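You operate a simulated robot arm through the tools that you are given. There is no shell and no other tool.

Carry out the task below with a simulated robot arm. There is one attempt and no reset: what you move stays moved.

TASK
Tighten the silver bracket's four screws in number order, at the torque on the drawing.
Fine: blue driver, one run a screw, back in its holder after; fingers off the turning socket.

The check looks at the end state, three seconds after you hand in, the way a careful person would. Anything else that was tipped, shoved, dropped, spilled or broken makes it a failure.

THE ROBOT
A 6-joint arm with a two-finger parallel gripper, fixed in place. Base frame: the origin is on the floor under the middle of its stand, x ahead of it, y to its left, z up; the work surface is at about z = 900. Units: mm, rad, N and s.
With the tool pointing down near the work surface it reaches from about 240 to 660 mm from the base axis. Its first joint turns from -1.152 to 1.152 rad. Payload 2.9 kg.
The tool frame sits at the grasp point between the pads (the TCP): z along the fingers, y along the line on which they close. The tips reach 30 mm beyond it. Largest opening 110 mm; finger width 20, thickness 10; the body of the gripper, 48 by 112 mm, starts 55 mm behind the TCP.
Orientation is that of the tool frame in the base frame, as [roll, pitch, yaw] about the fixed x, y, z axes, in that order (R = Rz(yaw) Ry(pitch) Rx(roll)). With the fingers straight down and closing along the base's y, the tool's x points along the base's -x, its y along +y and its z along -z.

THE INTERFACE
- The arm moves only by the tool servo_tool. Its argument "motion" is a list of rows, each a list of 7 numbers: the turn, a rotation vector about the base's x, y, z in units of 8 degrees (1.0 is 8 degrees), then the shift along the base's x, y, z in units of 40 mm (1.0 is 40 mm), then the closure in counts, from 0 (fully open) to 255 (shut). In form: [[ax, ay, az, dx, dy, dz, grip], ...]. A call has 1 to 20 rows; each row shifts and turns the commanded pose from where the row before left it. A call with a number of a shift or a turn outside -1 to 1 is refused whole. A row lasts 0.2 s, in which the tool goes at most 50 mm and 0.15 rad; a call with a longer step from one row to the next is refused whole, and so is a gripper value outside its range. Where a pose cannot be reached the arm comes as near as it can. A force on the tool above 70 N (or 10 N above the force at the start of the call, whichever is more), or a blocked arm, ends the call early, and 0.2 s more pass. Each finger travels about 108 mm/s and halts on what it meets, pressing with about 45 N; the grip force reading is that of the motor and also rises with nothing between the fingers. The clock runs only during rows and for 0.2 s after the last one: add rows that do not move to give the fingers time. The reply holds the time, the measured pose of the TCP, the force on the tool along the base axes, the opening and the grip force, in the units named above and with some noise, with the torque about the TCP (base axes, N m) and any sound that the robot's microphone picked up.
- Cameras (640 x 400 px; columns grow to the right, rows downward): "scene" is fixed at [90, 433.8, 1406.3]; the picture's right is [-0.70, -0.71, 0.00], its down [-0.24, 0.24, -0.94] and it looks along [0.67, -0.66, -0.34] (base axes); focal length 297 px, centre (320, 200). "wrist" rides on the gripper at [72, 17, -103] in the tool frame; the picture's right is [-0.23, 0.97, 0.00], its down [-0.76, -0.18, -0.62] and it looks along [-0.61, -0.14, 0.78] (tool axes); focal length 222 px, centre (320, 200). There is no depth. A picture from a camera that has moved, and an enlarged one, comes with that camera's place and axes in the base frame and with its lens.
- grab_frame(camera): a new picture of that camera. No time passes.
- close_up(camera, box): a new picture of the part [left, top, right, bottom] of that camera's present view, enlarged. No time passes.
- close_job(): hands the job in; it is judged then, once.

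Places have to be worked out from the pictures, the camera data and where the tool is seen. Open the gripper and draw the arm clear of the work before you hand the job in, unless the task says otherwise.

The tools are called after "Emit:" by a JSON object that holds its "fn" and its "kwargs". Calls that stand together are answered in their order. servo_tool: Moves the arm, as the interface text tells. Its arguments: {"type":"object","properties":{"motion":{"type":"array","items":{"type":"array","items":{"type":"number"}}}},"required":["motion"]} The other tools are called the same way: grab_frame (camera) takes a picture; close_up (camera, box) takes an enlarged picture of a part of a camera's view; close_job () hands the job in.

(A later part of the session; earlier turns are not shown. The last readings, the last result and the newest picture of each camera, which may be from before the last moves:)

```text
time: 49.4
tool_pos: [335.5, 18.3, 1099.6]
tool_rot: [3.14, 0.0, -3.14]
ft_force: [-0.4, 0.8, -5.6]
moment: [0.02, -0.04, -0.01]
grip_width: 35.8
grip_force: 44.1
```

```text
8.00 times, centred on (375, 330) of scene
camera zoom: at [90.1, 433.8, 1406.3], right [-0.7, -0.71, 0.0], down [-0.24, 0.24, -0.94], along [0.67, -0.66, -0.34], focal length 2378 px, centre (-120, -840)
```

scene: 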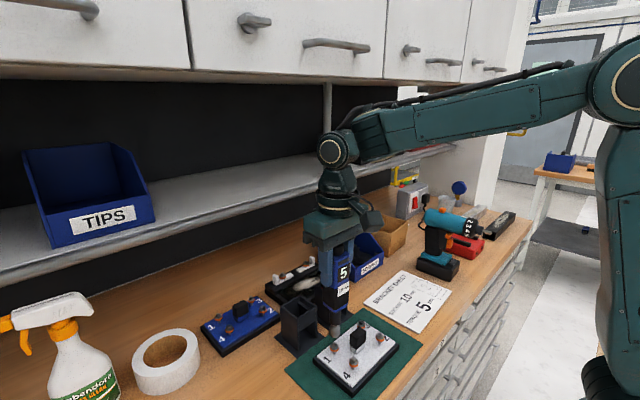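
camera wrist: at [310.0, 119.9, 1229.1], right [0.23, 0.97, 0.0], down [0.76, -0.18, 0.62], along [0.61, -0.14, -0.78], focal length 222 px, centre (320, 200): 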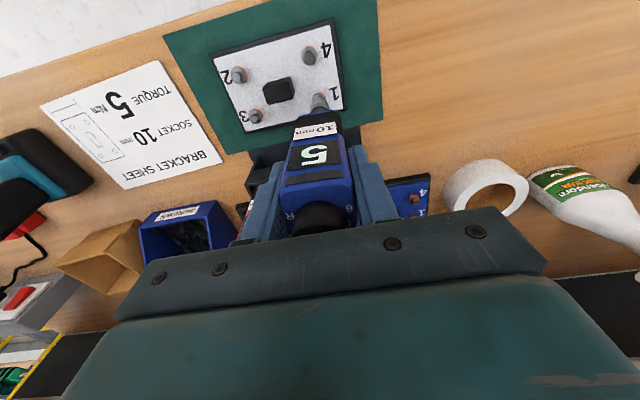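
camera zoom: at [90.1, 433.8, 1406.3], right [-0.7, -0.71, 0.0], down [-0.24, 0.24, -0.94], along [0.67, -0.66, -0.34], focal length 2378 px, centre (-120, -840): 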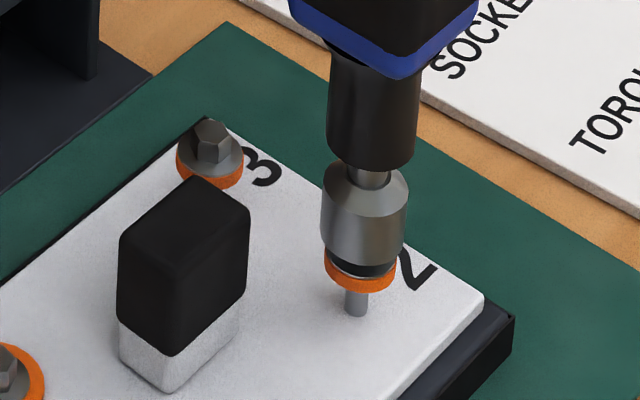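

The socket is over the head of screw 2. I'll seat it and press in small calls.

Emit:
{"fn": "servo_tool", "kwargs": {"motion": [[0, 0, 0, 0, 0, -0.04, 255], [0, 0, 0, 0, 0, -0.04, 255], [0, 0, 0, 0, 0, -0.04, 255], [0, 0, 0, 0, 0, -0.025, 255]]}}

Emit:
{"fn": "close_up", "kwargs": {"camera": "scene", "box": [350, 305, 400, 355]}}

```text
time: 50.4
tool_pos: [336.4, 18.0, 1095.4]
tool_rot: [3.139, 0.002, -3.141]
ft_force: [0.0, -0.1, 2.1]
moment: [0.07, 0.15, -0.01]
grip_width: 35.6
grip_force: 45.7
```

```text
8.00 times, centred on (375, 330) of scene
camera zoom: at [90.0, 433.8, 1406.3], right [-0.7, -0.71, 0.0], down [-0.24, 0.24, -0.94], along [0.67, -0.66, -0.34], focal length 2378 px, centre (-120, -840)
```

zoom: 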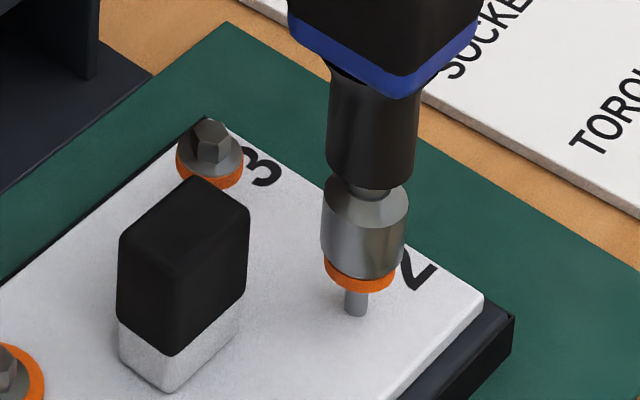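

Contact is made on screw 2. I'll press 1 mm more and watch for the start.

Emit:
{"fn": "servo_tool", "kwargs": {"motion": [[0, 0, 0, 0, 0, -0.03, 255]]}}

Emit:
{"fn": "close_up", "kwargs": {"camera": "scene", "box": [350, 305, 400, 355]}}

```text
time: 50.8
tool_pos: [335.4, 17.3, 1091.0]
tool_rot: [3.14, -0.001, -3.142]
ft_force: [-1.0, -0.4, 0.8]
moment: [-0.04, 0.11, 0.02]
grip_width: 35.8
grip_force: 44.9
```

```text
8.00 times, centred on (375, 330) of scene
camera zoom: at [90.0, 433.7, 1406.3], right [-0.7, -0.71, 0.0], down [-0.24, 0.24, -0.94], along [0.67, -0.66, -0.34], focal length 2378 px, centre (-120, -840)
```

zoom: 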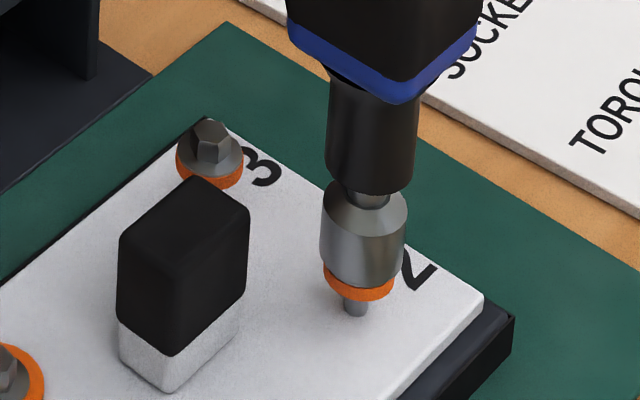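

Screw 2 is running, so I'll follow it down.

Emit:
{"fn": "servo_tool", "kwargs": {"motion": [[0, 0, 0, 0, 0, -0.08, 255]]}}

Emit:
{"fn": "close_up", "kwargs": {"camera": "scene", "box": [350, 305, 400, 355]}}

```text
time: 51.2
tool_pos: [336.1, 18.1, 1089.6]
tool_rot: [3.138, 0.001, 3.141]
ft_force: [-2.3, -0.8, 0.0]
moment: [-0.17, 0.17, -0.01]
grip_width: 36.0
grip_force: 44.9
```

```text
8.00 times, centred on (375, 330) of scene
camera zoom: at [90.0, 433.7, 1406.3], right [-0.7, -0.71, 0.0], down [-0.24, 0.24, -0.94], along [0.67, -0.66, -0.34], focal length 2378 px, centre (-120, -840)
```

zoom: 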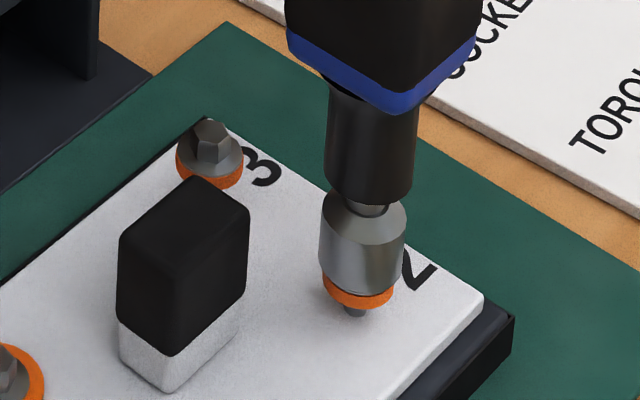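

It's still running with light push. I'll continue following.

Emit:
{"fn": "servo_tool", "kwargs": {"motion": [[0, 0, 0, 0, 0, -0.085, 255]]}}

Emit:
{"fn": "close_up", "kwargs": {"camera": "scene", "box": [350, 305, 400, 355]}}

```text
time: 51.6
tool_pos: [335.5, 17.0, 1085.0]
tool_rot: [3.14, 0.002, 3.141]
ft_force: [-1.7, -0.8, 1.0]
moment: [-0.12, 0.13, 0.01]
grip_width: 35.9
grip_force: 44.7
```

```text
8.00 times, centred on (375, 330) of scene
camera zoom: at [90.0, 433.7, 1406.3], right [-0.7, -0.71, 0.0], down [-0.24, 0.24, -0.94], along [0.67, -0.66, -0.34], focal length 2378 px, centre (-120, -840)
```

zoom: 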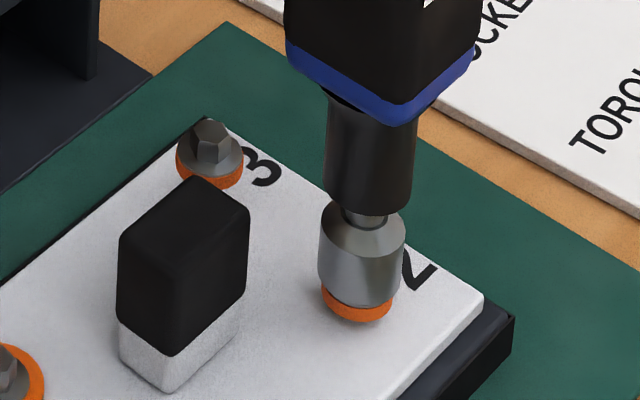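

The neck is slightly more extended, so I'll follow a little faster.

Emit:
{"fn": "servo_tool", "kwargs": {"motion": [[0, 0, 0, 0, 0, -0.1, 255]]}}

Emit:
{"fn": "close_up", "kwargs": {"camera": "scene", "box": [350, 305, 400, 355]}}

```text
time: 52.0
tool_pos: [335.5, 17.7, 1081.5]
tool_rot: [3.141, 0.001, -3.14]
ft_force: [-0.3, 0.0, 1.3]
moment: [-0.02, 0.03, -0.03]
grip_width: 35.9
grip_force: 45.0
```

```text
8.00 times, centred on (375, 330) of scene
camera zoom: at [90.0, 433.8, 1406.3], right [-0.7, -0.71, 0.0], down [-0.24, 0.24, -0.94], along [0.67, -0.66, -0.34], focal length 2378 px, centre (-120, -840)
```

zoom: 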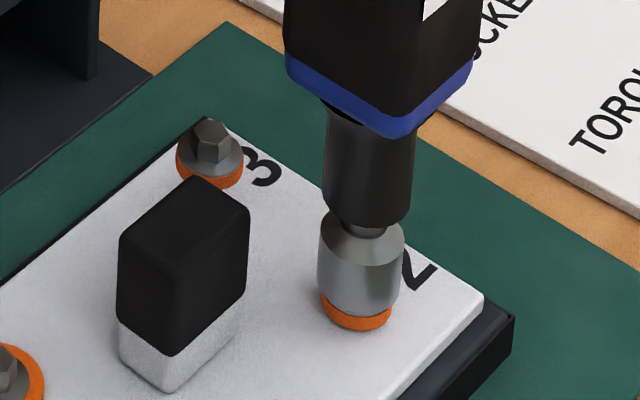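

Compression is good and the ring is nearly on the plate. I'll continue with a smaller step.

Emit:
{"fn": "servo_tool", "kwargs": {"motion": [[0, 0, 0, 0, 0, -0.06, 255]]}}

Emit:
{"fn": "close_up", "kwargs": {"camera": "scene", "box": [350, 305, 400, 355]}}

```text
time: 52.4
tool_pos: [335.9, 17.1, 1079.2]
tool_rot: [-3.141, 0.002, 3.141]
ft_force: [-0.9, 0.9, 0.9]
moment: [0.12, 0.01, 0.0]
grip_width: 35.7
grip_force: 45.2
```

```text
8.00 times, centred on (375, 330) of scene
camera zoom: at [90.0, 433.8, 1406.3], right [-0.7, -0.71, 0.0], down [-0.24, 0.24, -0.94], along [0.67, -0.66, -0.34], focal length 2378 px, centre (-120, -840)
```

zoom: 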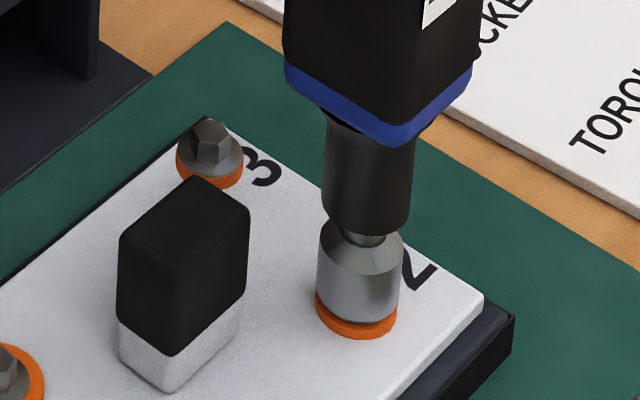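

The ring is starting to squeeze. I'll keep pressing gently.

Emit:
{"fn": "servo_tool", "kwargs": {"motion": [[0, 0, 0, 0, 0, -0.04, 255]]}}

Emit:
{"fn": "close_up", "kwargs": {"camera": "scene", "box": [350, 305, 400, 355]}}

Emit:
{"fn": "close_up", "kwargs": {"camera": "wrist", "box": [250, 80, 400, 250]}}

```text
time: 52.8
tool_pos: [335.8, 18.0, 1078.2]
tool_rot: [3.14, 0.001, 3.14]
ft_force: [-0.1, 1.2, 2.0]
moment: [0.17, 0.03, 0.01]
grip_width: 35.6
grip_force: 45.0
```

```text
8.00 times, centred on (375, 330) of scene
camera zoom: at [90.0, 433.8, 1406.2], right [-0.7, -0.71, 0.0], down [-0.24, 0.24, -0.94], along [0.67, -0.66, -0.34], focal length 2378 px, centre (-120, -840)
```

zoom: 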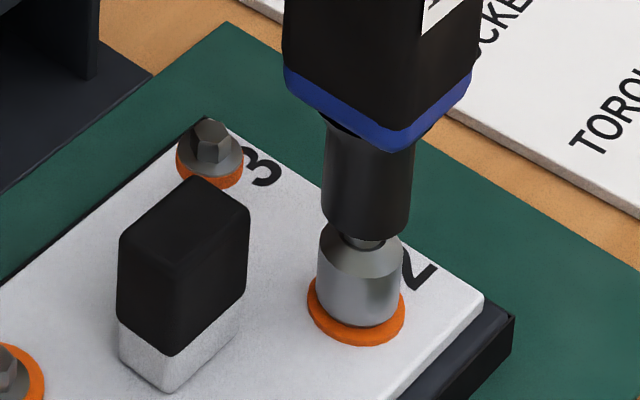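

```text
2.35 times, centred on (325, 165) of wrist
camera zoom: at [262.4, 35.1, 1181.3], right [0.23, 0.97, 0.0], down [0.76, -0.18, 0.62], along [0.61, -0.14, -0.78], focal length 523 px, centre (308, 282)
```

zoom: 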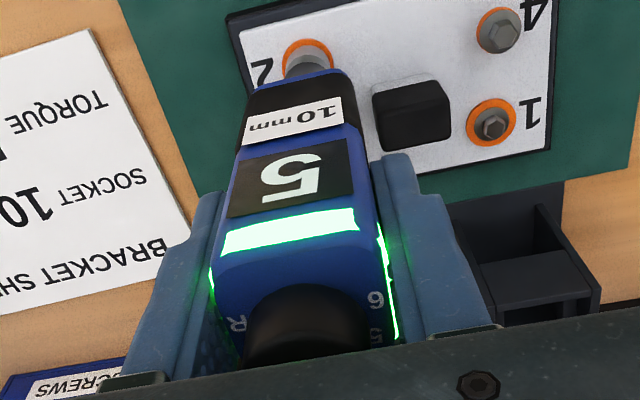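

The ring is squeezed as wide as screw 1's and the bar is green. I'll hold briefly to confirm that it's stable and finished.

Emit:
{"fn": "servo_tool", "kwargs": {"motion": [[0, 0, 0, 0, 0, -0.01, 255]]}}

Emit:
{"fn": "close_up", "kwargs": {"camera": "scene", "box": [350, 305, 400, 355]}}

Emit:
{"fn": "close_up", "kwargs": {"camera": "wrist", "box": [250, 80, 400, 250]}}

```text
time: 53.2
tool_pos: [335.3, 19.3, 1077.7]
tool_rot: [3.141, 0.001, 3.141]
ft_force: [-0.5, 2.1, 1.3]
moment: [0.3, 0.04, -0.01]
grip_width: 35.6
grip_force: 45.3
```

```text
8.00 times, centred on (375, 330) of scene
camera zoom: at [90.0, 433.8, 1406.2], right [-0.7, -0.71, 0.0], down [-0.24, 0.24, -0.94], along [0.67, -0.66, -0.34], focal length 2378 px, centre (-120, -840)
```

zoom: 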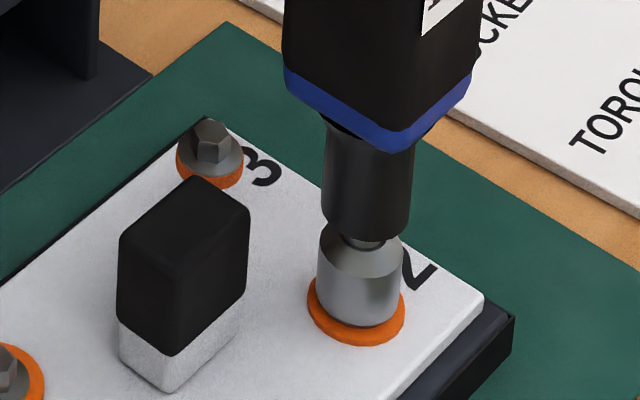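

```text
2.35 times, centred on (325, 165) of wrist
camera zoom: at [262.4, 35.1, 1181.1], right [0.23, 0.97, 0.0], down [0.76, -0.18, 0.62], along [0.61, -0.14, -0.78], focal length 523 px, centre (308, 282)
```

zoom: 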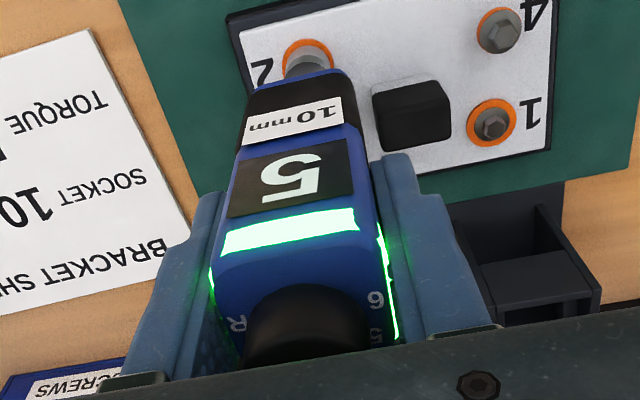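

Screw 2 is complete and stable. I'll lift clear, move to screw 3 near (382.1, 18.2), and come down partway.

Emit:
{"fn": "servo_tool", "kwargs": {"motion": [[0, 0, 0, 0, 0, 0.25, 255], [0, 0, 0, 0, 0, 0.4, 255], [0, 0, 0, 0, 0, 0.4, 255], [0, 0, 0, 0, 0, 0.4, 255], [0, 0, 0, 0, 0, 0.4, 255], [0, 0, 0, 0.3975, 0, 0, 255], [0, 0, 0, 0.3975, 0, 0, 255], [0, 0, 0, 0.3975, 0.0025, 0, 255], [0, 0, 0, 0, 0, -0.3, 255], [0, 0, 0, 0, 0, -0.3, 255], [0, 0, 0, 0, 0, 0, 255]]}}

Emit:
{"fn": "close_up", "kwargs": {"camera": "wrist", "box": [290, 70, 350, 130]}}

Emit:
{"fn": "close_up", "kwargs": {"camera": "scene", "box": [340, 290, 390, 340]}}

```text
time: 55.6
tool_pos: [383.0, 17.6, 1127.6]
tool_rot: [3.138, 0.0, -3.141]
ft_force: [-0.1, 0.4, -3.8]
moment: [0.01, 0.01, 0.0]
grip_width: 35.7
grip_force: 44.6
```

```text
6.67 times, centred on (320, 100) of wrist
camera zoom: at [309.7, 35.3, 1230.5], right [0.23, 0.97, 0.0], down [0.76, -0.18, 0.62], along [0.61, -0.14, -0.78], focal length 1481 px, centre (320, 867)
```

zoom: 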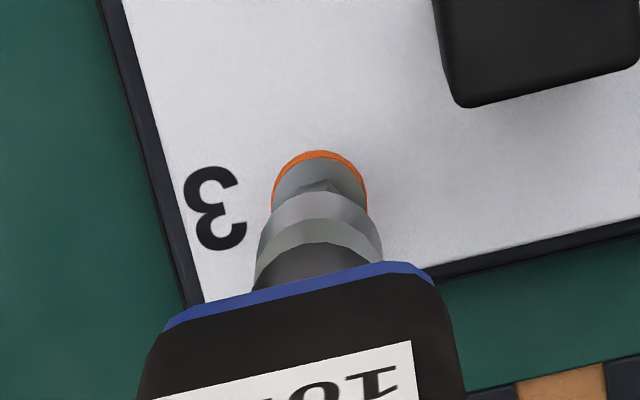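

```text
8.00 times, centred on (365, 315) of scene
camera zoom: at [90.1, 433.8, 1406.3], right [-0.7, -0.71, 0.0], down [-0.24, 0.24, -0.94], along [0.67, -0.66, -0.34], focal length 2378 px, centre (-40, -720)
```

zoom: 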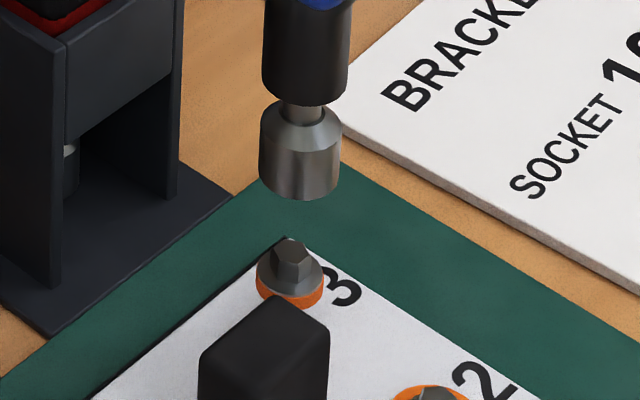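

On screw 3 the images suggest shifting about +0.7 mm in x. I'll apply that and descend onto the head.

Emit:
{"fn": "servo_tool", "kwargs": {"motion": [[0, 0, 0, 0.0175, 0, -0.2, 255], [0, 0, 0, 0, 0, -0.2, 255], [0, 0, 0, 0, 0, -0.1, 255], [0, 0, 0, 0, 0, -0.05, 255], [0, 0, 0, 0, 0, -0.05, 255], [0, 0, 0, 0, 0, -0.05, 255], [0, 0, 0, 0, 0, -0.05, 255], [0, 0, 0, 0, 0, 0, 255]]}}

Emit:
{"fn": "close_up", "kwargs": {"camera": "scene", "box": [340, 290, 390, 340]}}

Emit:
{"fn": "close_up", "kwargs": {"camera": "wrist", "box": [250, 80, 400, 250]}}

```text
time: 57.4
tool_pos: [382.9, 17.6, 1098.4]
tool_rot: [3.141, 0.0, -3.141]
ft_force: [0.7, -0.3, -5.8]
moment: [-0.02, 0.0, -0.03]
grip_width: 35.9
grip_force: 44.9
```

```text
8.00 times, centred on (365, 315) of scene
camera zoom: at [90.1, 433.8, 1406.3], right [-0.7, -0.71, 0.0], down [-0.24, 0.24, -0.94], along [0.67, -0.66, -0.34], focal length 2378 px, centre (-40, -720)
```

zoom: 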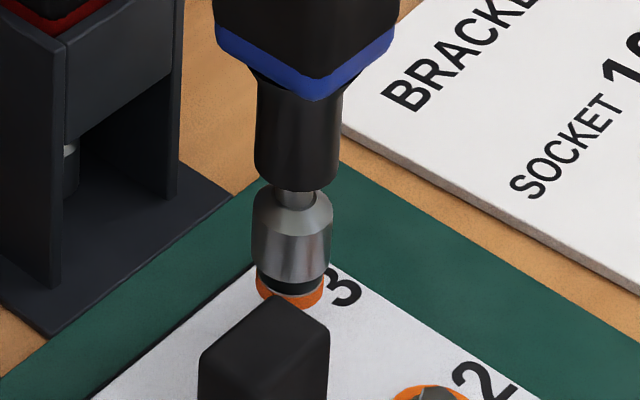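

```text
2.35 times, centred on (325, 165) of wrist
camera zoom: at [310.8, 35.1, 1202.9], right [0.23, 0.97, 0.0], down [0.76, -0.18, 0.62], along [0.61, -0.14, -0.78], focal length 523 px, centre (308, 282)
```

zoom: 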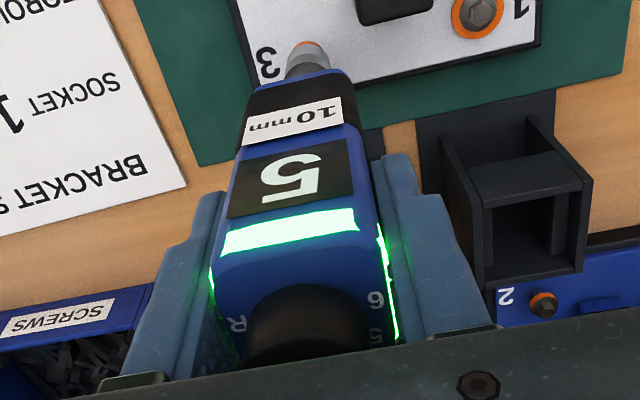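

The head is inside the socket. I'll seat and press as I did on screw 2.

Emit:
{"fn": "servo_tool", "kwargs": {"motion": [[0, 0, 0, 0, 0, -0.04, 255], [0, 0, 0, 0, 0, -0.04, 255], [0, 0, 0, 0, 0, -0.04, 255], [0, 0, 0, 0, 0, -0.025, 255]]}}

Emit:
{"fn": "close_up", "kwargs": {"camera": "scene", "box": [340, 290, 390, 340]}}

Emit:
{"fn": "close_up", "kwargs": {"camera": "wrist", "box": [250, 80, 400, 250]}}

```text
time: 58.4
tool_pos: [383.5, 18.2, 1094.6]
tool_rot: [3.141, 0.001, -3.141]
ft_force: [-0.1, 0.6, 2.6]
moment: [-0.07, 0.1, -0.03]
grip_width: 35.6
grip_force: 44.9
```

```text
8.00 times, centred on (365, 315) of scene
camera zoom: at [90.0, 433.7, 1406.3], right [-0.7, -0.71, 0.0], down [-0.24, 0.24, -0.94], along [0.67, -0.66, -0.34], focal length 2378 px, centre (-40, -720)
```

zoom: 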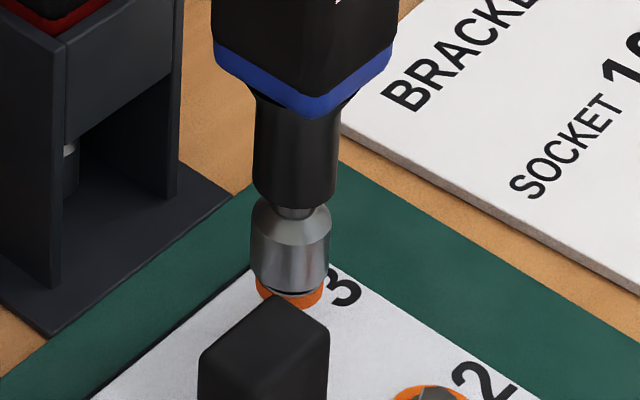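

```text
2.35 times, centred on (325, 165) of wrist
camera zoom: at [311.0, 34.9, 1197.0], right [0.23, 0.97, 0.0], down [0.76, -0.18, 0.62], along [0.61, -0.14, -0.78], focal length 523 px, centre (308, 282)
```

zoom: 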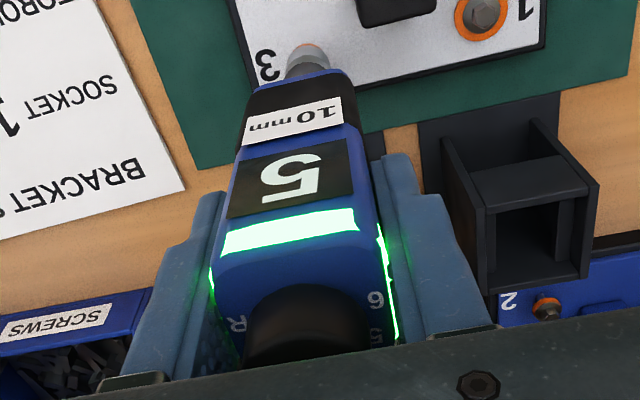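

Contact is made on screw 3. I'll press on in short calls, checking both cameras.

Emit:
{"fn": "servo_tool", "kwargs": {"motion": [[0, 0, 0, 0, 0, -0.03, 255]]}}

Emit:
{"fn": "close_up", "kwargs": {"camera": "scene", "box": [340, 290, 390, 340]}}

Emit:
{"fn": "close_up", "kwargs": {"camera": "wrist", "box": [250, 80, 400, 250]}}

```text
time: 58.8
tool_pos: [384.4, 17.2, 1093.3]
tool_rot: [3.14, 0.002, 3.141]
ft_force: [0.8, 0.0, -0.6]
moment: [-0.02, 0.0, 0.03]
grip_width: 35.7
grip_force: 44.8
```

```text
8.00 times, centred on (365, 315) of scene
camera zoom: at [90.0, 433.8, 1406.3], right [-0.7, -0.71, 0.0], down [-0.24, 0.24, -0.94], along [0.67, -0.66, -0.34], focal length 2378 px, centre (-40, -720)
```

zoom: 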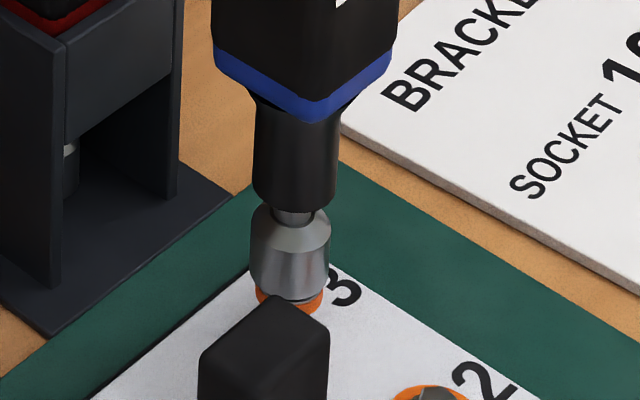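

```text
2.35 times, centred on (325, 165) of wrist
camera zoom: at [311.0, 34.9, 1195.8], right [0.23, 0.97, 0.0], down [0.76, -0.18, 0.62], along [0.61, -0.14, -0.78], focal length 523 px, centre (308, 282)
```

zoom: 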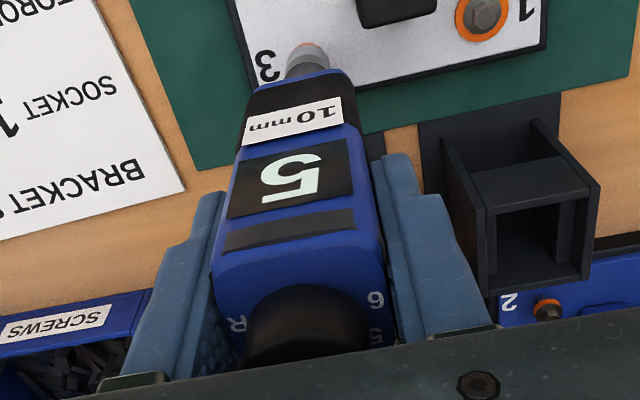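

The bar went dark, so the run on screw 3 has started. I'll follow it down a bit faster.

Emit:
{"fn": "servo_tool", "kwargs": {"motion": [[0, 0, 0, 0, 0, -0.1, 255]]}}

Emit:
{"fn": "close_up", "kwargs": {"camera": "scene", "box": [340, 290, 390, 340]}}

```text
time: 59.2
tool_pos: [383.0, 18.0, 1087.5]
tool_rot: [3.139, 0.003, -3.14]
ft_force: [-0.1, 1.0, 0.7]
moment: [0.11, -0.05, -0.01]
grip_width: 36.0
grip_force: 45.8
```

```text
8.00 times, centred on (365, 315) of scene
camera zoom: at [90.0, 433.8, 1406.3], right [-0.7, -0.71, 0.0], down [-0.24, 0.24, -0.94], along [0.67, -0.66, -0.34], focal length 2378 px, centre (-40, -720)
```

zoom: 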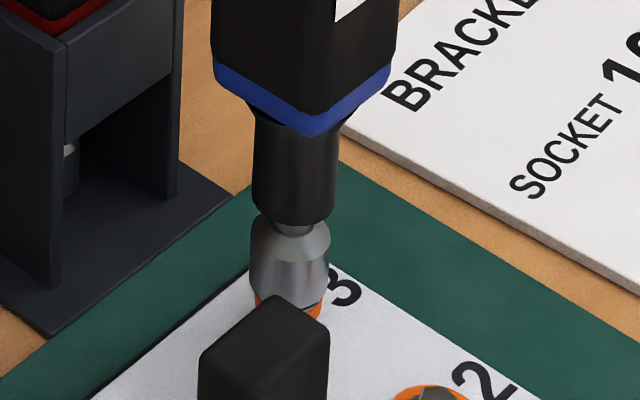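

Good compression; I'll continue following.

Emit:
{"fn": "servo_tool", "kwargs": {"motion": [[0, 0, 0, 0, 0, -0.085, 255]]}}

Emit:
{"fn": "close_up", "kwargs": {"camera": "scene", "box": [340, 290, 390, 340]}}

```text
time: 59.6
tool_pos: [383.8, 17.6, 1085.4]
tool_rot: [3.14, 0.002, -3.141]
ft_force: [2.7, -0.1, 0.8]
moment: [0.05, -0.34, -0.01]
grip_width: 35.8
grip_force: 44.9
```

```text
8.00 times, centred on (365, 315) of scene
camera zoom: at [90.1, 433.8, 1406.3], right [-0.7, -0.71, 0.0], down [-0.24, 0.24, -0.94], along [0.67, -0.66, -0.34], focal length 2378 px, centre (-40, -720)
```

zoom: 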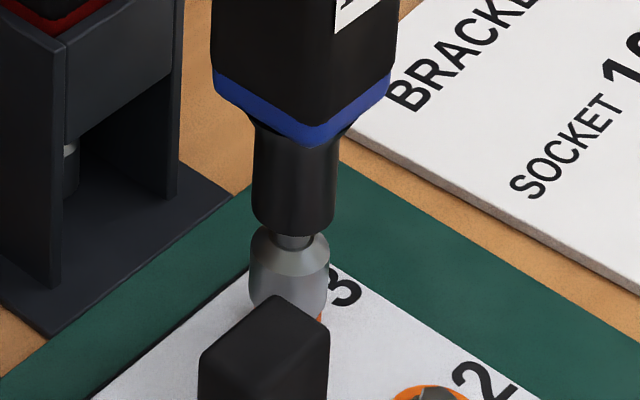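

Still running with the neck well compressed. I'll keep following.

Emit:
{"fn": "servo_tool", "kwargs": {"motion": [[0, 0, 0, 0, 0, -0.085, 255]]}}

Emit:
{"fn": "close_up", "kwargs": {"camera": "scene", "box": [340, 290, 390, 340]}}

Emit:
{"fn": "close_up", "kwargs": {"camera": "wrist", "box": [250, 80, 400, 250]}}

```text
time: 60.0
tool_pos: [384.2, 17.2, 1081.9]
tool_rot: [3.139, 0.001, 3.139]
ft_force: [2.7, -0.6, 0.3]
moment: [-0.09, -0.33, -0.01]
grip_width: 35.8
grip_force: 44.9
```

```text
8.00 times, centred on (365, 315) of scene
camera zoom: at [90.1, 433.7, 1406.3], right [-0.7, -0.71, 0.0], down [-0.24, 0.24, -0.94], along [0.67, -0.66, -0.34], focal length 2378 px, centre (-40, -720)
```

zoom: 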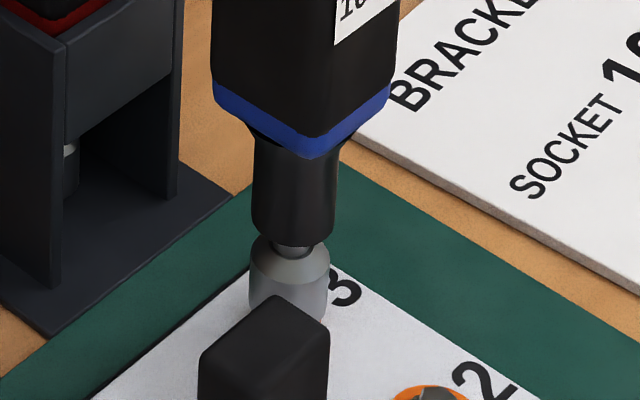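

```text
2.35 times, centred on (325, 165) of wrist
camera zoom: at [310.7, 35.0, 1185.0], right [0.23, 0.97, 0.0], down [0.76, -0.18, 0.62], along [0.61, -0.14, -0.78], focal length 523 px, centre (308, 282)
```

zoom: 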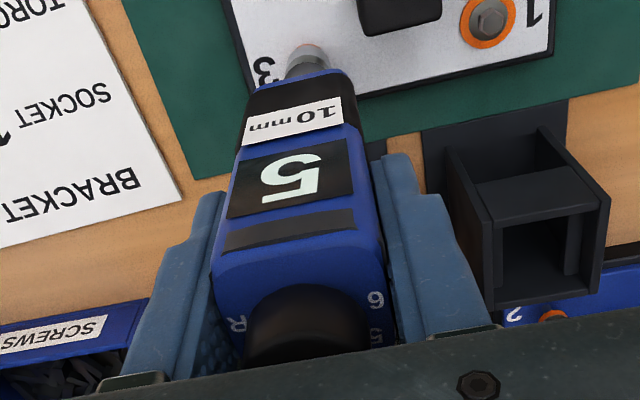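

The bar is still dark, so it's running. I'll continue with a slightly smaller step.

Emit:
{"fn": "servo_tool", "kwargs": {"motion": [[0, 0, 0, 0, 0, -0.06, 255]]}}

Emit:
{"fn": "close_up", "kwargs": {"camera": "scene", "box": [340, 290, 390, 340]}}

Emit:
{"fn": "close_up", "kwargs": {"camera": "wrist", "box": [250, 80, 400, 250]}}

```text
time: 60.4
tool_pos: [384.6, 18.0, 1078.6]
tool_rot: [3.14, 0.001, 3.14]
ft_force: [1.5, 0.0, 1.1]
moment: [0.05, -0.25, -0.03]
grip_width: 35.9
grip_force: 45.2
```

```text
8.00 times, centred on (365, 315) of scene
camera zoom: at [90.0, 433.8, 1406.3], right [-0.7, -0.71, 0.0], down [-0.24, 0.24, -0.94], along [0.67, -0.66, -0.34], focal length 2378 px, centre (-40, -720)
```

zoom: 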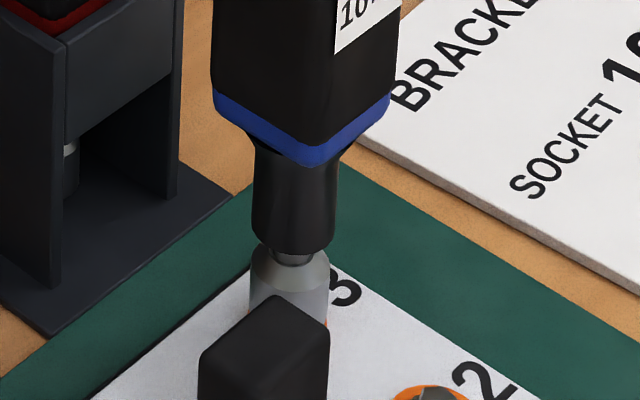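

```text
2.35 times, centred on (325, 165) of wrist
camera zoom: at [310.5, 34.9, 1182.6], right [0.23, 0.97, 0.0], down [0.76, -0.18, 0.62], along [0.61, -0.14, -0.78], focal length 523 px, centre (308, 282)
```

zoom: 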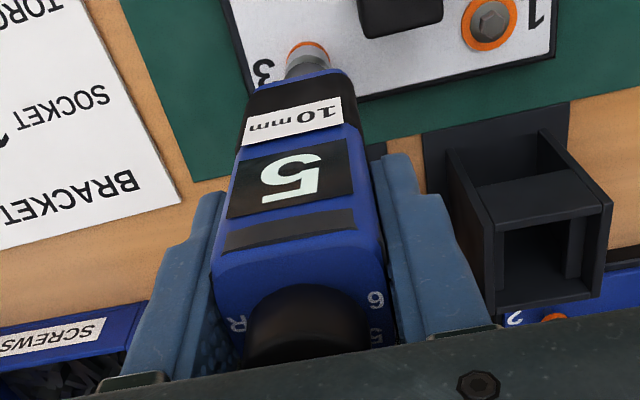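

The ring is starting to spread and the bar is still dark. I'll press slightly more.

Emit:
{"fn": "servo_tool", "kwargs": {"motion": [[0, 0, 0, 0, 0, -0.04, 255]]}}

Emit:
{"fn": "close_up", "kwargs": {"camera": "scene", "box": [340, 290, 390, 340]}}

Emit:
{"fn": "close_up", "kwargs": {"camera": "wrist", "box": [250, 80, 400, 250]}}

```text
time: 60.8
tool_pos: [383.9, 16.5, 1078.3]
tool_rot: [3.141, -0.001, 3.141]
ft_force: [0.5, 1.9, 0.3]
moment: [0.24, -0.05, 0.01]
grip_width: 35.4
grip_force: 44.7
```

```text
8.00 times, centred on (365, 315) of scene
camera zoom: at [90.0, 433.8, 1406.2], right [-0.7, -0.71, 0.0], down [-0.24, 0.24, -0.94], along [0.67, -0.66, -0.34], focal length 2378 px, centre (-40, -720)
```

zoom: 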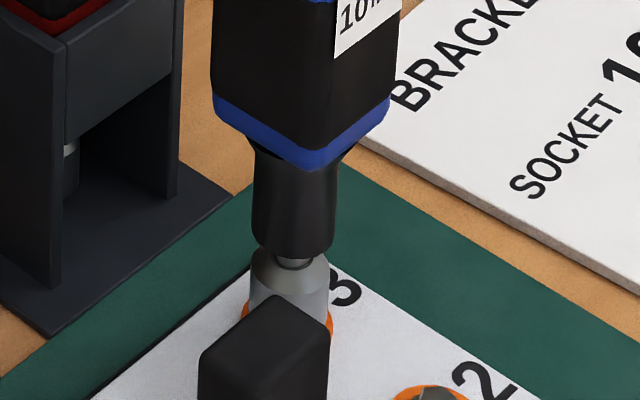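

```text
2.35 times, centred on (325, 165) of wrist
camera zoom: at [310.6, 34.8, 1181.3], right [0.23, 0.97, 0.0], down [0.76, -0.18, 0.62], along [0.61, -0.14, -0.78], focal length 523 px, centre (308, 282)
```

zoom: 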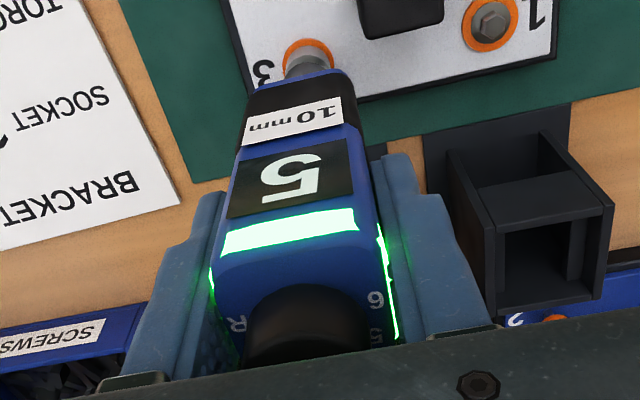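

Green again: screw 3 has reached torque. I'll lift clear, cross over to screw 4 near (334.9, 102.8), and lower partway.

Emit:
{"fn": "servo_tool", "kwargs": {"motion": [[0, 0, 0, 0, 0, 0.25, 255], [0, 0, 0, 0, 0, 0.4, 255], [0, 0, 0, 0, 0, 0.4, 255], [0, 0, 0, 0, 0, 0.4, 255], [0, 0, 0, 0, 0, 0.4, 255], [0, 0, 0, -0.298, 0.531, 0, 255], [0, 0, 0, -0.298, 0.531, 0, 255], [0, 0, 0, -0.298, 0.531, 0, 255], [0, 0, 0, -0.298, 0.531, 0, 255], [0, 0, 0, 0, 0, -0.3, 255], [0, 0, 0, 0, 0, -0.3, 255], [0, 0, 0, 0, 0, 0, 255]]}}

Emit:
{"fn": "close_up", "kwargs": {"camera": "wrist", "box": [290, 70, 350, 130]}}

Emit:
{"fn": "close_up", "kwargs": {"camera": "scene", "box": [330, 325, 380, 375]}}

```text
time: 63.4
tool_pos: [335.2, 102.7, 1127.2]
tool_rot: [-3.141, -0.001, -3.142]
ft_force: [1.6, -0.4, -4.5]
moment: [0.04, -0.01, -0.02]
grip_width: 35.5
grip_force: 45.2
```

```text
6.67 times, centred on (320, 100) of wrist
camera zoom: at [262.9, 119.4, 1231.0], right [0.23, 0.97, 0.0], down [0.76, -0.18, 0.62], along [0.61, -0.14, -0.78], focal length 1481 px, centre (320, 867)
```

zoom: 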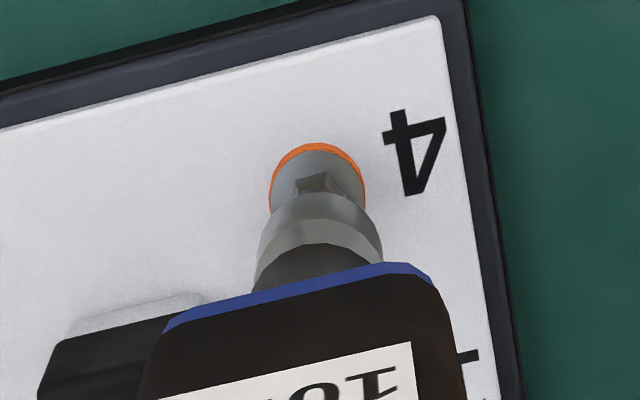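

```text
8.00 times, centred on (355, 350) of scene
camera zoom: at [90.1, 433.8, 1406.3], right [-0.7, -0.71, 0.0], down [-0.24, 0.24, -0.94], along [0.67, -0.66, -0.34], focal length 2378 px, centre (40, -1000)
```

zoom: 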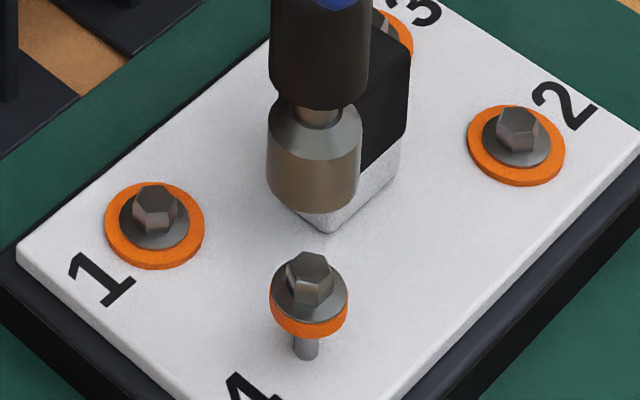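

Screws 1–3 show wide squeezed rings. For screw 4 a correction of about -0.7 mm in x and +0.3 mm in y is indicated, so I'll apply it and descend.

Emit:
{"fn": "servo_tool", "kwargs": {"motion": [[0, 0, 0, -0.0175, 0.0075, -0.2, 255], [0, 0, 0, 0, 0, -0.2, 255], [0, 0, 0, 0, 0, -0.1, 255], [0, 0, 0, 0, 0, -0.05, 255], [0, 0, 0, 0, 0, -0.05, 255], [0, 0, 0, 0, 0, -0.05, 255], [0, 0, 0, 0, 0, -0.05, 255], [0, 0, 0, 0, 0, 0, 255]]}}

Emit:
{"fn": "close_up", "kwargs": {"camera": "scene", "box": [330, 325, 380, 375]}}

Emit:
{"fn": "close_up", "kwargs": {"camera": "wrist", "box": [250, 80, 400, 250]}}

```text
time: 65.2
tool_pos: [334.5, 103.8, 1098.1]
tool_rot: [3.14, -0.001, -3.141]
ft_force: [-0.3, -0.4, -3.6]
moment: [0.04, 0.02, 0.05]
grip_width: 35.7
grip_force: 45.0
```

```text
8.00 times, centred on (355, 350) of scene
camera zoom: at [90.1, 433.8, 1406.3], right [-0.7, -0.71, 0.0], down [-0.24, 0.24, -0.94], along [0.67, -0.66, -0.34], focal length 2378 px, centre (40, -1000)
```

zoom: 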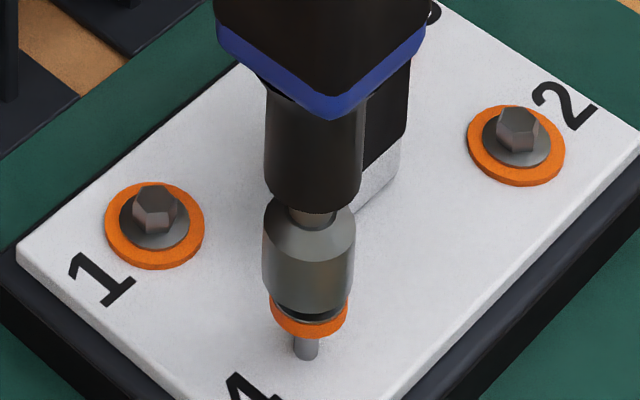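

```text
2.35 times, centred on (325, 165) of wrist
camera zoom: at [262.4, 120.3, 1203.0], right [0.23, 0.97, 0.0], down [0.76, -0.18, 0.62], along [0.61, -0.14, -0.78], focal length 523 px, centre (308, 282)
```

zoom: 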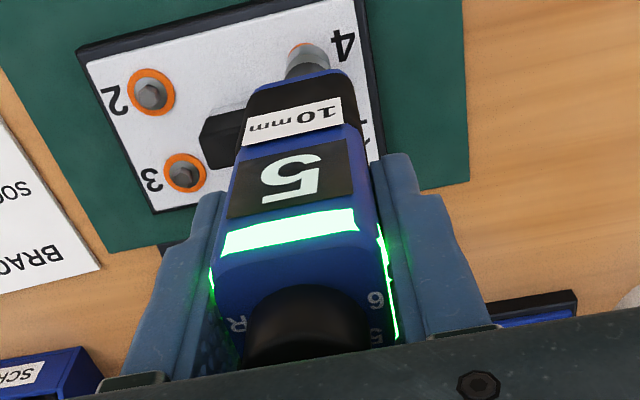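

The head of screw 4 is in the socket. I'll seat and press as before.

Emit:
{"fn": "servo_tool", "kwargs": {"motion": [[0, 0, 0, 0, 0, -0.04, 255], [0, 0, 0, 0, 0, -0.04, 255], [0, 0, 0, 0, 0, -0.04, 255], [0, 0, 0, 0, 0, -0.025, 255]]}}

Emit:
{"fn": "close_up", "kwargs": {"camera": "scene", "box": [330, 325, 380, 375]}}

Emit:
{"fn": "close_up", "kwargs": {"camera": "wrist", "box": [250, 80, 400, 250]}}

```text
time: 66.2
tool_pos: [336.4, 103.4, 1094.5]
tool_rot: [3.141, 0.003, 3.141]
ft_force: [-0.6, -0.7, 1.9]
moment: [-0.16, 0.19, 0.02]
grip_width: 35.9
grip_force: 45.1
```

```text
8.00 times, centred on (355, 350) of scene
camera zoom: at [90.0, 433.7, 1406.3], right [-0.7, -0.71, 0.0], down [-0.24, 0.24, -0.94], along [0.67, -0.66, -0.34], focal length 2378 px, centre (40, -1000)
```

zoom: 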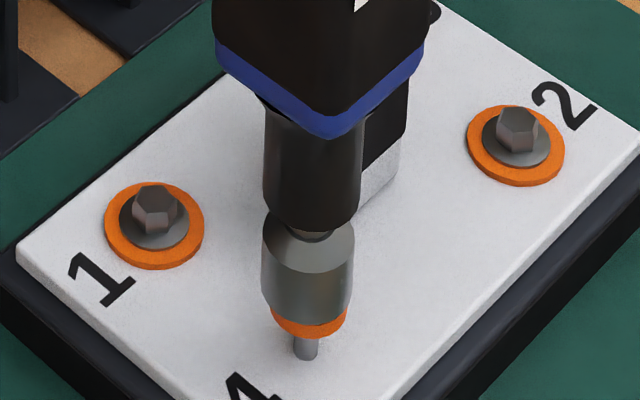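

```text
2.35 times, centred on (325, 165) of wrist
camera zoom: at [262.3, 120.2, 1197.5], right [0.23, 0.97, 0.0], down [0.76, -0.18, 0.62], along [0.61, -0.14, -0.78], focal length 523 px, centre (308, 282)
```

zoom: 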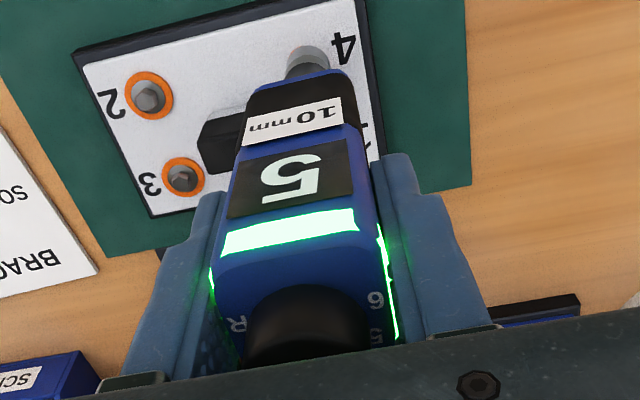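

Contact is made. I'll press a little more to start the run.

Emit:
{"fn": "servo_tool", "kwargs": {"motion": [[0, 0, 0, 0, 0, -0.03, 255]]}}

Emit:
{"fn": "close_up", "kwargs": {"camera": "scene", "box": [330, 325, 380, 375]}}

Emit:
{"fn": "close_up", "kwargs": {"camera": "wrist", "box": [250, 80, 400, 250]}}

```text
time: 66.6
tool_pos: [334.8, 103.0, 1093.9]
tool_rot: [3.141, 0.003, 3.14]
ft_force: [-1.3, -1.1, 2.3]
moment: [-0.13, 0.16, -0.02]
grip_width: 35.7
grip_force: 44.1
```

```text
8.00 times, centred on (355, 350) of scene
camera zoom: at [90.0, 433.7, 1406.3], right [-0.7, -0.71, 0.0], down [-0.24, 0.24, -0.94], along [0.67, -0.66, -0.34], focal length 2378 px, centre (40, -1000)
```

zoom: 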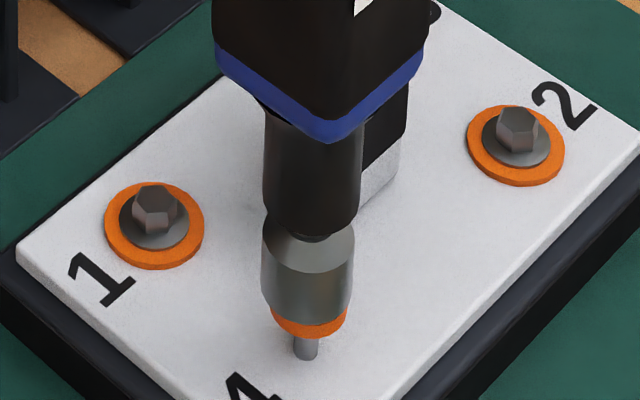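

```text
2.35 times, centred on (325, 165) of wrist
camera zoom: at [262.3, 120.2, 1196.4], right [0.23, 0.97, 0.0], down [0.76, -0.18, 0.62], along [0.61, -0.14, -0.78], focal length 523 px, centre (308, 282)
```

zoom: 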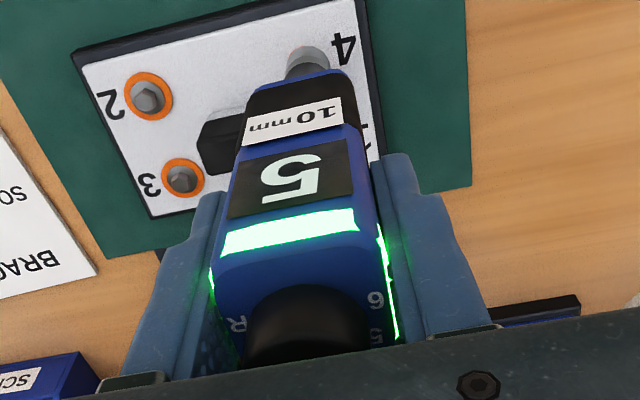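

It hasn't started yet (bar still green, screw unmoved). I'll press another 1.2 mm.

Emit:
{"fn": "servo_tool", "kwargs": {"motion": [[0, 0, 0, 0, 0, -0.03, 255]]}}

Emit:
{"fn": "close_up", "kwargs": {"camera": "scene", "box": [330, 325, 380, 375]}}

Emit:
{"fn": "close_up", "kwargs": {"camera": "wrist", "box": [250, 80, 400, 250]}}

```text
time: 67.0
tool_pos: [336.2, 103.3, 1090.8]
tool_rot: [3.141, 0.002, 3.141]
ft_force: [0.4, -0.4, 0.9]
moment: [-0.14, -0.03, 0.03]
grip_width: 35.9
grip_force: 45.3
```

```text
8.00 times, centred on (355, 350) of scene
camera zoom: at [90.0, 433.7, 1406.3], right [-0.7, -0.71, 0.0], down [-0.24, 0.24, -0.94], along [0.67, -0.66, -0.34], focal length 2378 px, centre (40, -1000)
```

zoom: 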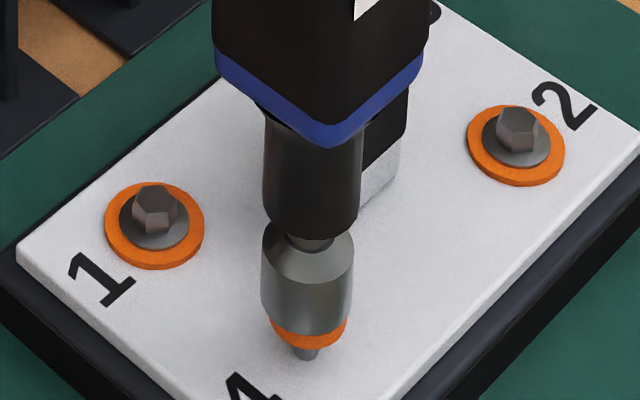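

```text
2.35 times, centred on (325, 165) of wrist
camera zoom: at [262.3, 120.3, 1195.2], right [0.23, 0.97, 0.0], down [0.76, -0.18, 0.62], along [0.61, -0.14, -0.78], focal length 523 px, centre (308, 282)
```

zoom: 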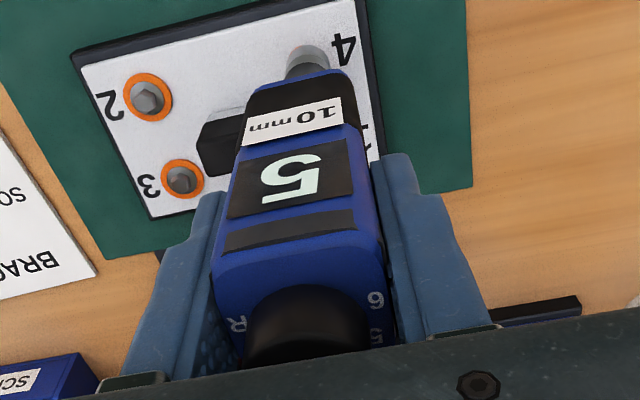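

Screw 4's run has started. I'll follow it down.

Emit:
{"fn": "servo_tool", "kwargs": {"motion": [[0, 0, 0, 0, 0, -0.095, 255]]}}

Emit:
{"fn": "close_up", "kwargs": {"camera": "scene", "box": [330, 325, 380, 375]}}

```text
time: 67.4
tool_pos: [335.4, 104.0, 1087.5]
tool_rot: [3.14, 0.002, -3.141]
ft_force: [-0.2, -1.2, 1.9]
moment: [-0.16, -0.02, -0.02]
grip_width: 35.7
grip_force: 44.9
```

```text
8.00 times, centred on (355, 350) of scene
camera zoom: at [90.0, 433.7, 1406.3], right [-0.7, -0.71, 0.0], down [-0.24, 0.24, -0.94], along [0.67, -0.66, -0.34], focal length 2378 px, centre (40, -1000)
```

zoom: 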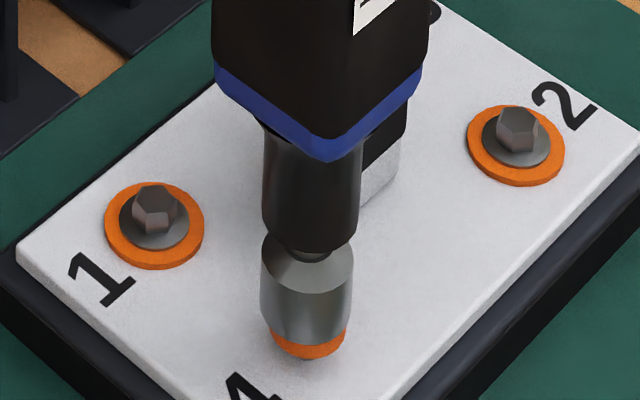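

Good compression; I'll continue following.

Emit:
{"fn": "servo_tool", "kwargs": {"motion": [[0, 0, 0, 0, 0, -0.08, 255]]}}

Emit:
{"fn": "close_up", "kwargs": {"camera": "scene", "box": [330, 325, 380, 375]}}

```text
time: 67.8
tool_pos: [335.6, 102.3, 1084.4]
tool_rot: [3.139, 0.001, -3.141]
ft_force: [0.6, 1.6, 0.8]
moment: [0.01, -0.1, 0.01]
grip_width: 35.9
grip_force: 45.6
```

```text
8.00 times, centred on (355, 350) of scene
camera zoom: at [90.0, 433.8, 1406.3], right [-0.7, -0.71, 0.0], down [-0.24, 0.24, -0.94], along [0.67, -0.66, -0.34], focal length 2378 px, centre (40, -1000)
```

zoom: 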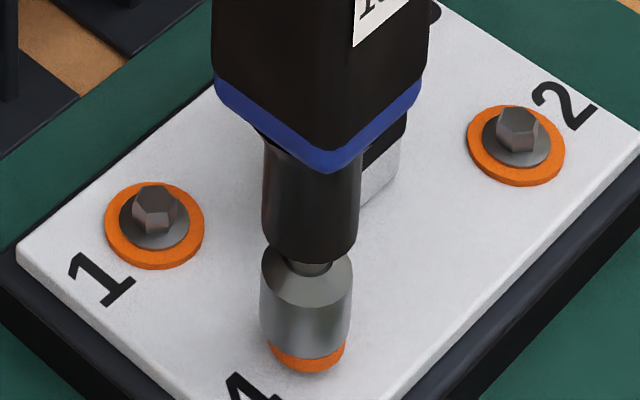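

The neck is slightly extended, so I'll follow a bit faster.

Emit:
{"fn": "servo_tool", "kwargs": {"motion": [[0, 0, 0, 0, 0, -0.095, 255]]}}

Emit:
{"fn": "close_up", "kwargs": {"camera": "scene", "box": [330, 325, 380, 375]}}

Emit:
{"fn": "close_up", "kwargs": {"camera": "wrist", "box": [250, 80, 400, 250]}}

```text
time: 68.2
tool_pos: [335.1, 102.2, 1082.1]
tool_rot: [3.14, 0.002, 3.142]
ft_force: [0.5, 0.4, 1.5]
moment: [0.22, -0.14, 0.01]
grip_width: 35.6
grip_force: 44.8
```

```text
8.00 times, centred on (355, 350) of scene
camera zoom: at [90.0, 433.8, 1406.2], right [-0.7, -0.71, 0.0], down [-0.24, 0.24, -0.94], along [0.67, -0.66, -0.34], focal length 2378 px, centre (40, -1000)
```

zoom: 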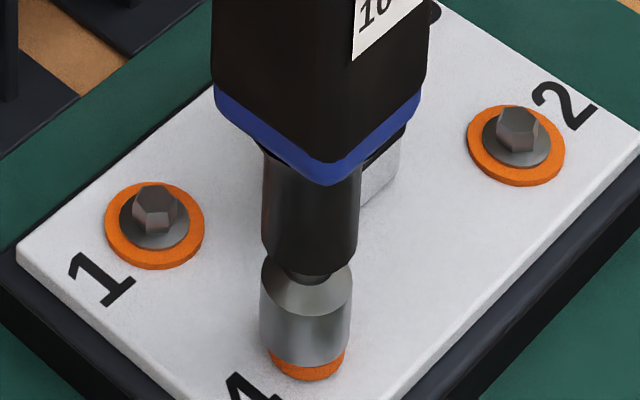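

```text
2.35 times, centred on (325, 165) of wrist
camera zoom: at [262.2, 120.1, 1184.7], right [0.23, 0.97, 0.0], down [0.76, -0.18, 0.62], along [0.61, -0.14, -0.78], focal length 523 px, centre (308, 282)
```

zoom: 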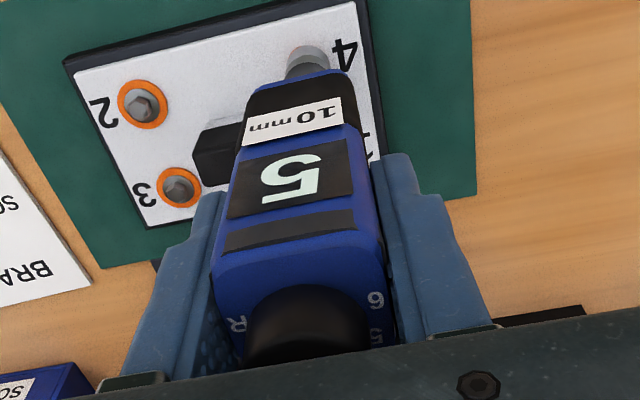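

Still running and nearly seated. I'll continue with a smaller step.

Emit:
{"fn": "servo_tool", "kwargs": {"motion": [[0, 0, 0, 0, 0, -0.055, 255]]}}

Emit:
{"fn": "close_up", "kwargs": {"camera": "scene", "box": [330, 325, 380, 375]}}

Emit:
{"fn": "close_up", "kwargs": {"camera": "wrist", "box": [250, 80, 400, 250]}}

```text
time: 68.6
tool_pos: [335.4, 102.5, 1077.7]
tool_rot: [3.139, 0.002, -3.141]
ft_force: [0.3, 2.1, 0.9]
moment: [0.26, -0.14, 0.02]
grip_width: 35.9
grip_force: 45.2
```

```text
8.00 times, centred on (355, 350) of scene
camera zoom: at [90.0, 433.8, 1406.2], right [-0.7, -0.71, 0.0], down [-0.24, 0.24, -0.94], along [0.67, -0.66, -0.34], focal length 2378 px, centre (40, -1000)
```

zoom: 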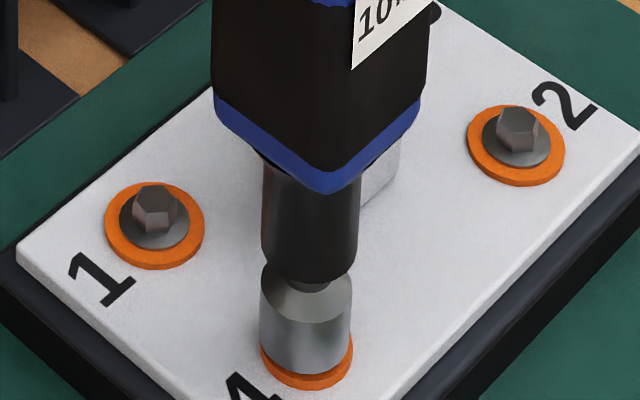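

```text
2.35 times, centred on (325, 165) of wrist
camera zoom: at [262.2, 120.1, 1182.3], right [0.23, 0.97, 0.0], down [0.76, -0.18, 0.62], along [0.61, -0.14, -0.78], focal length 523 px, centre (308, 282)
```

zoom: 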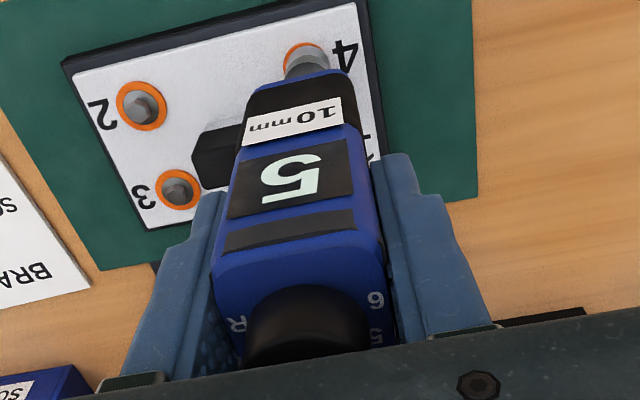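

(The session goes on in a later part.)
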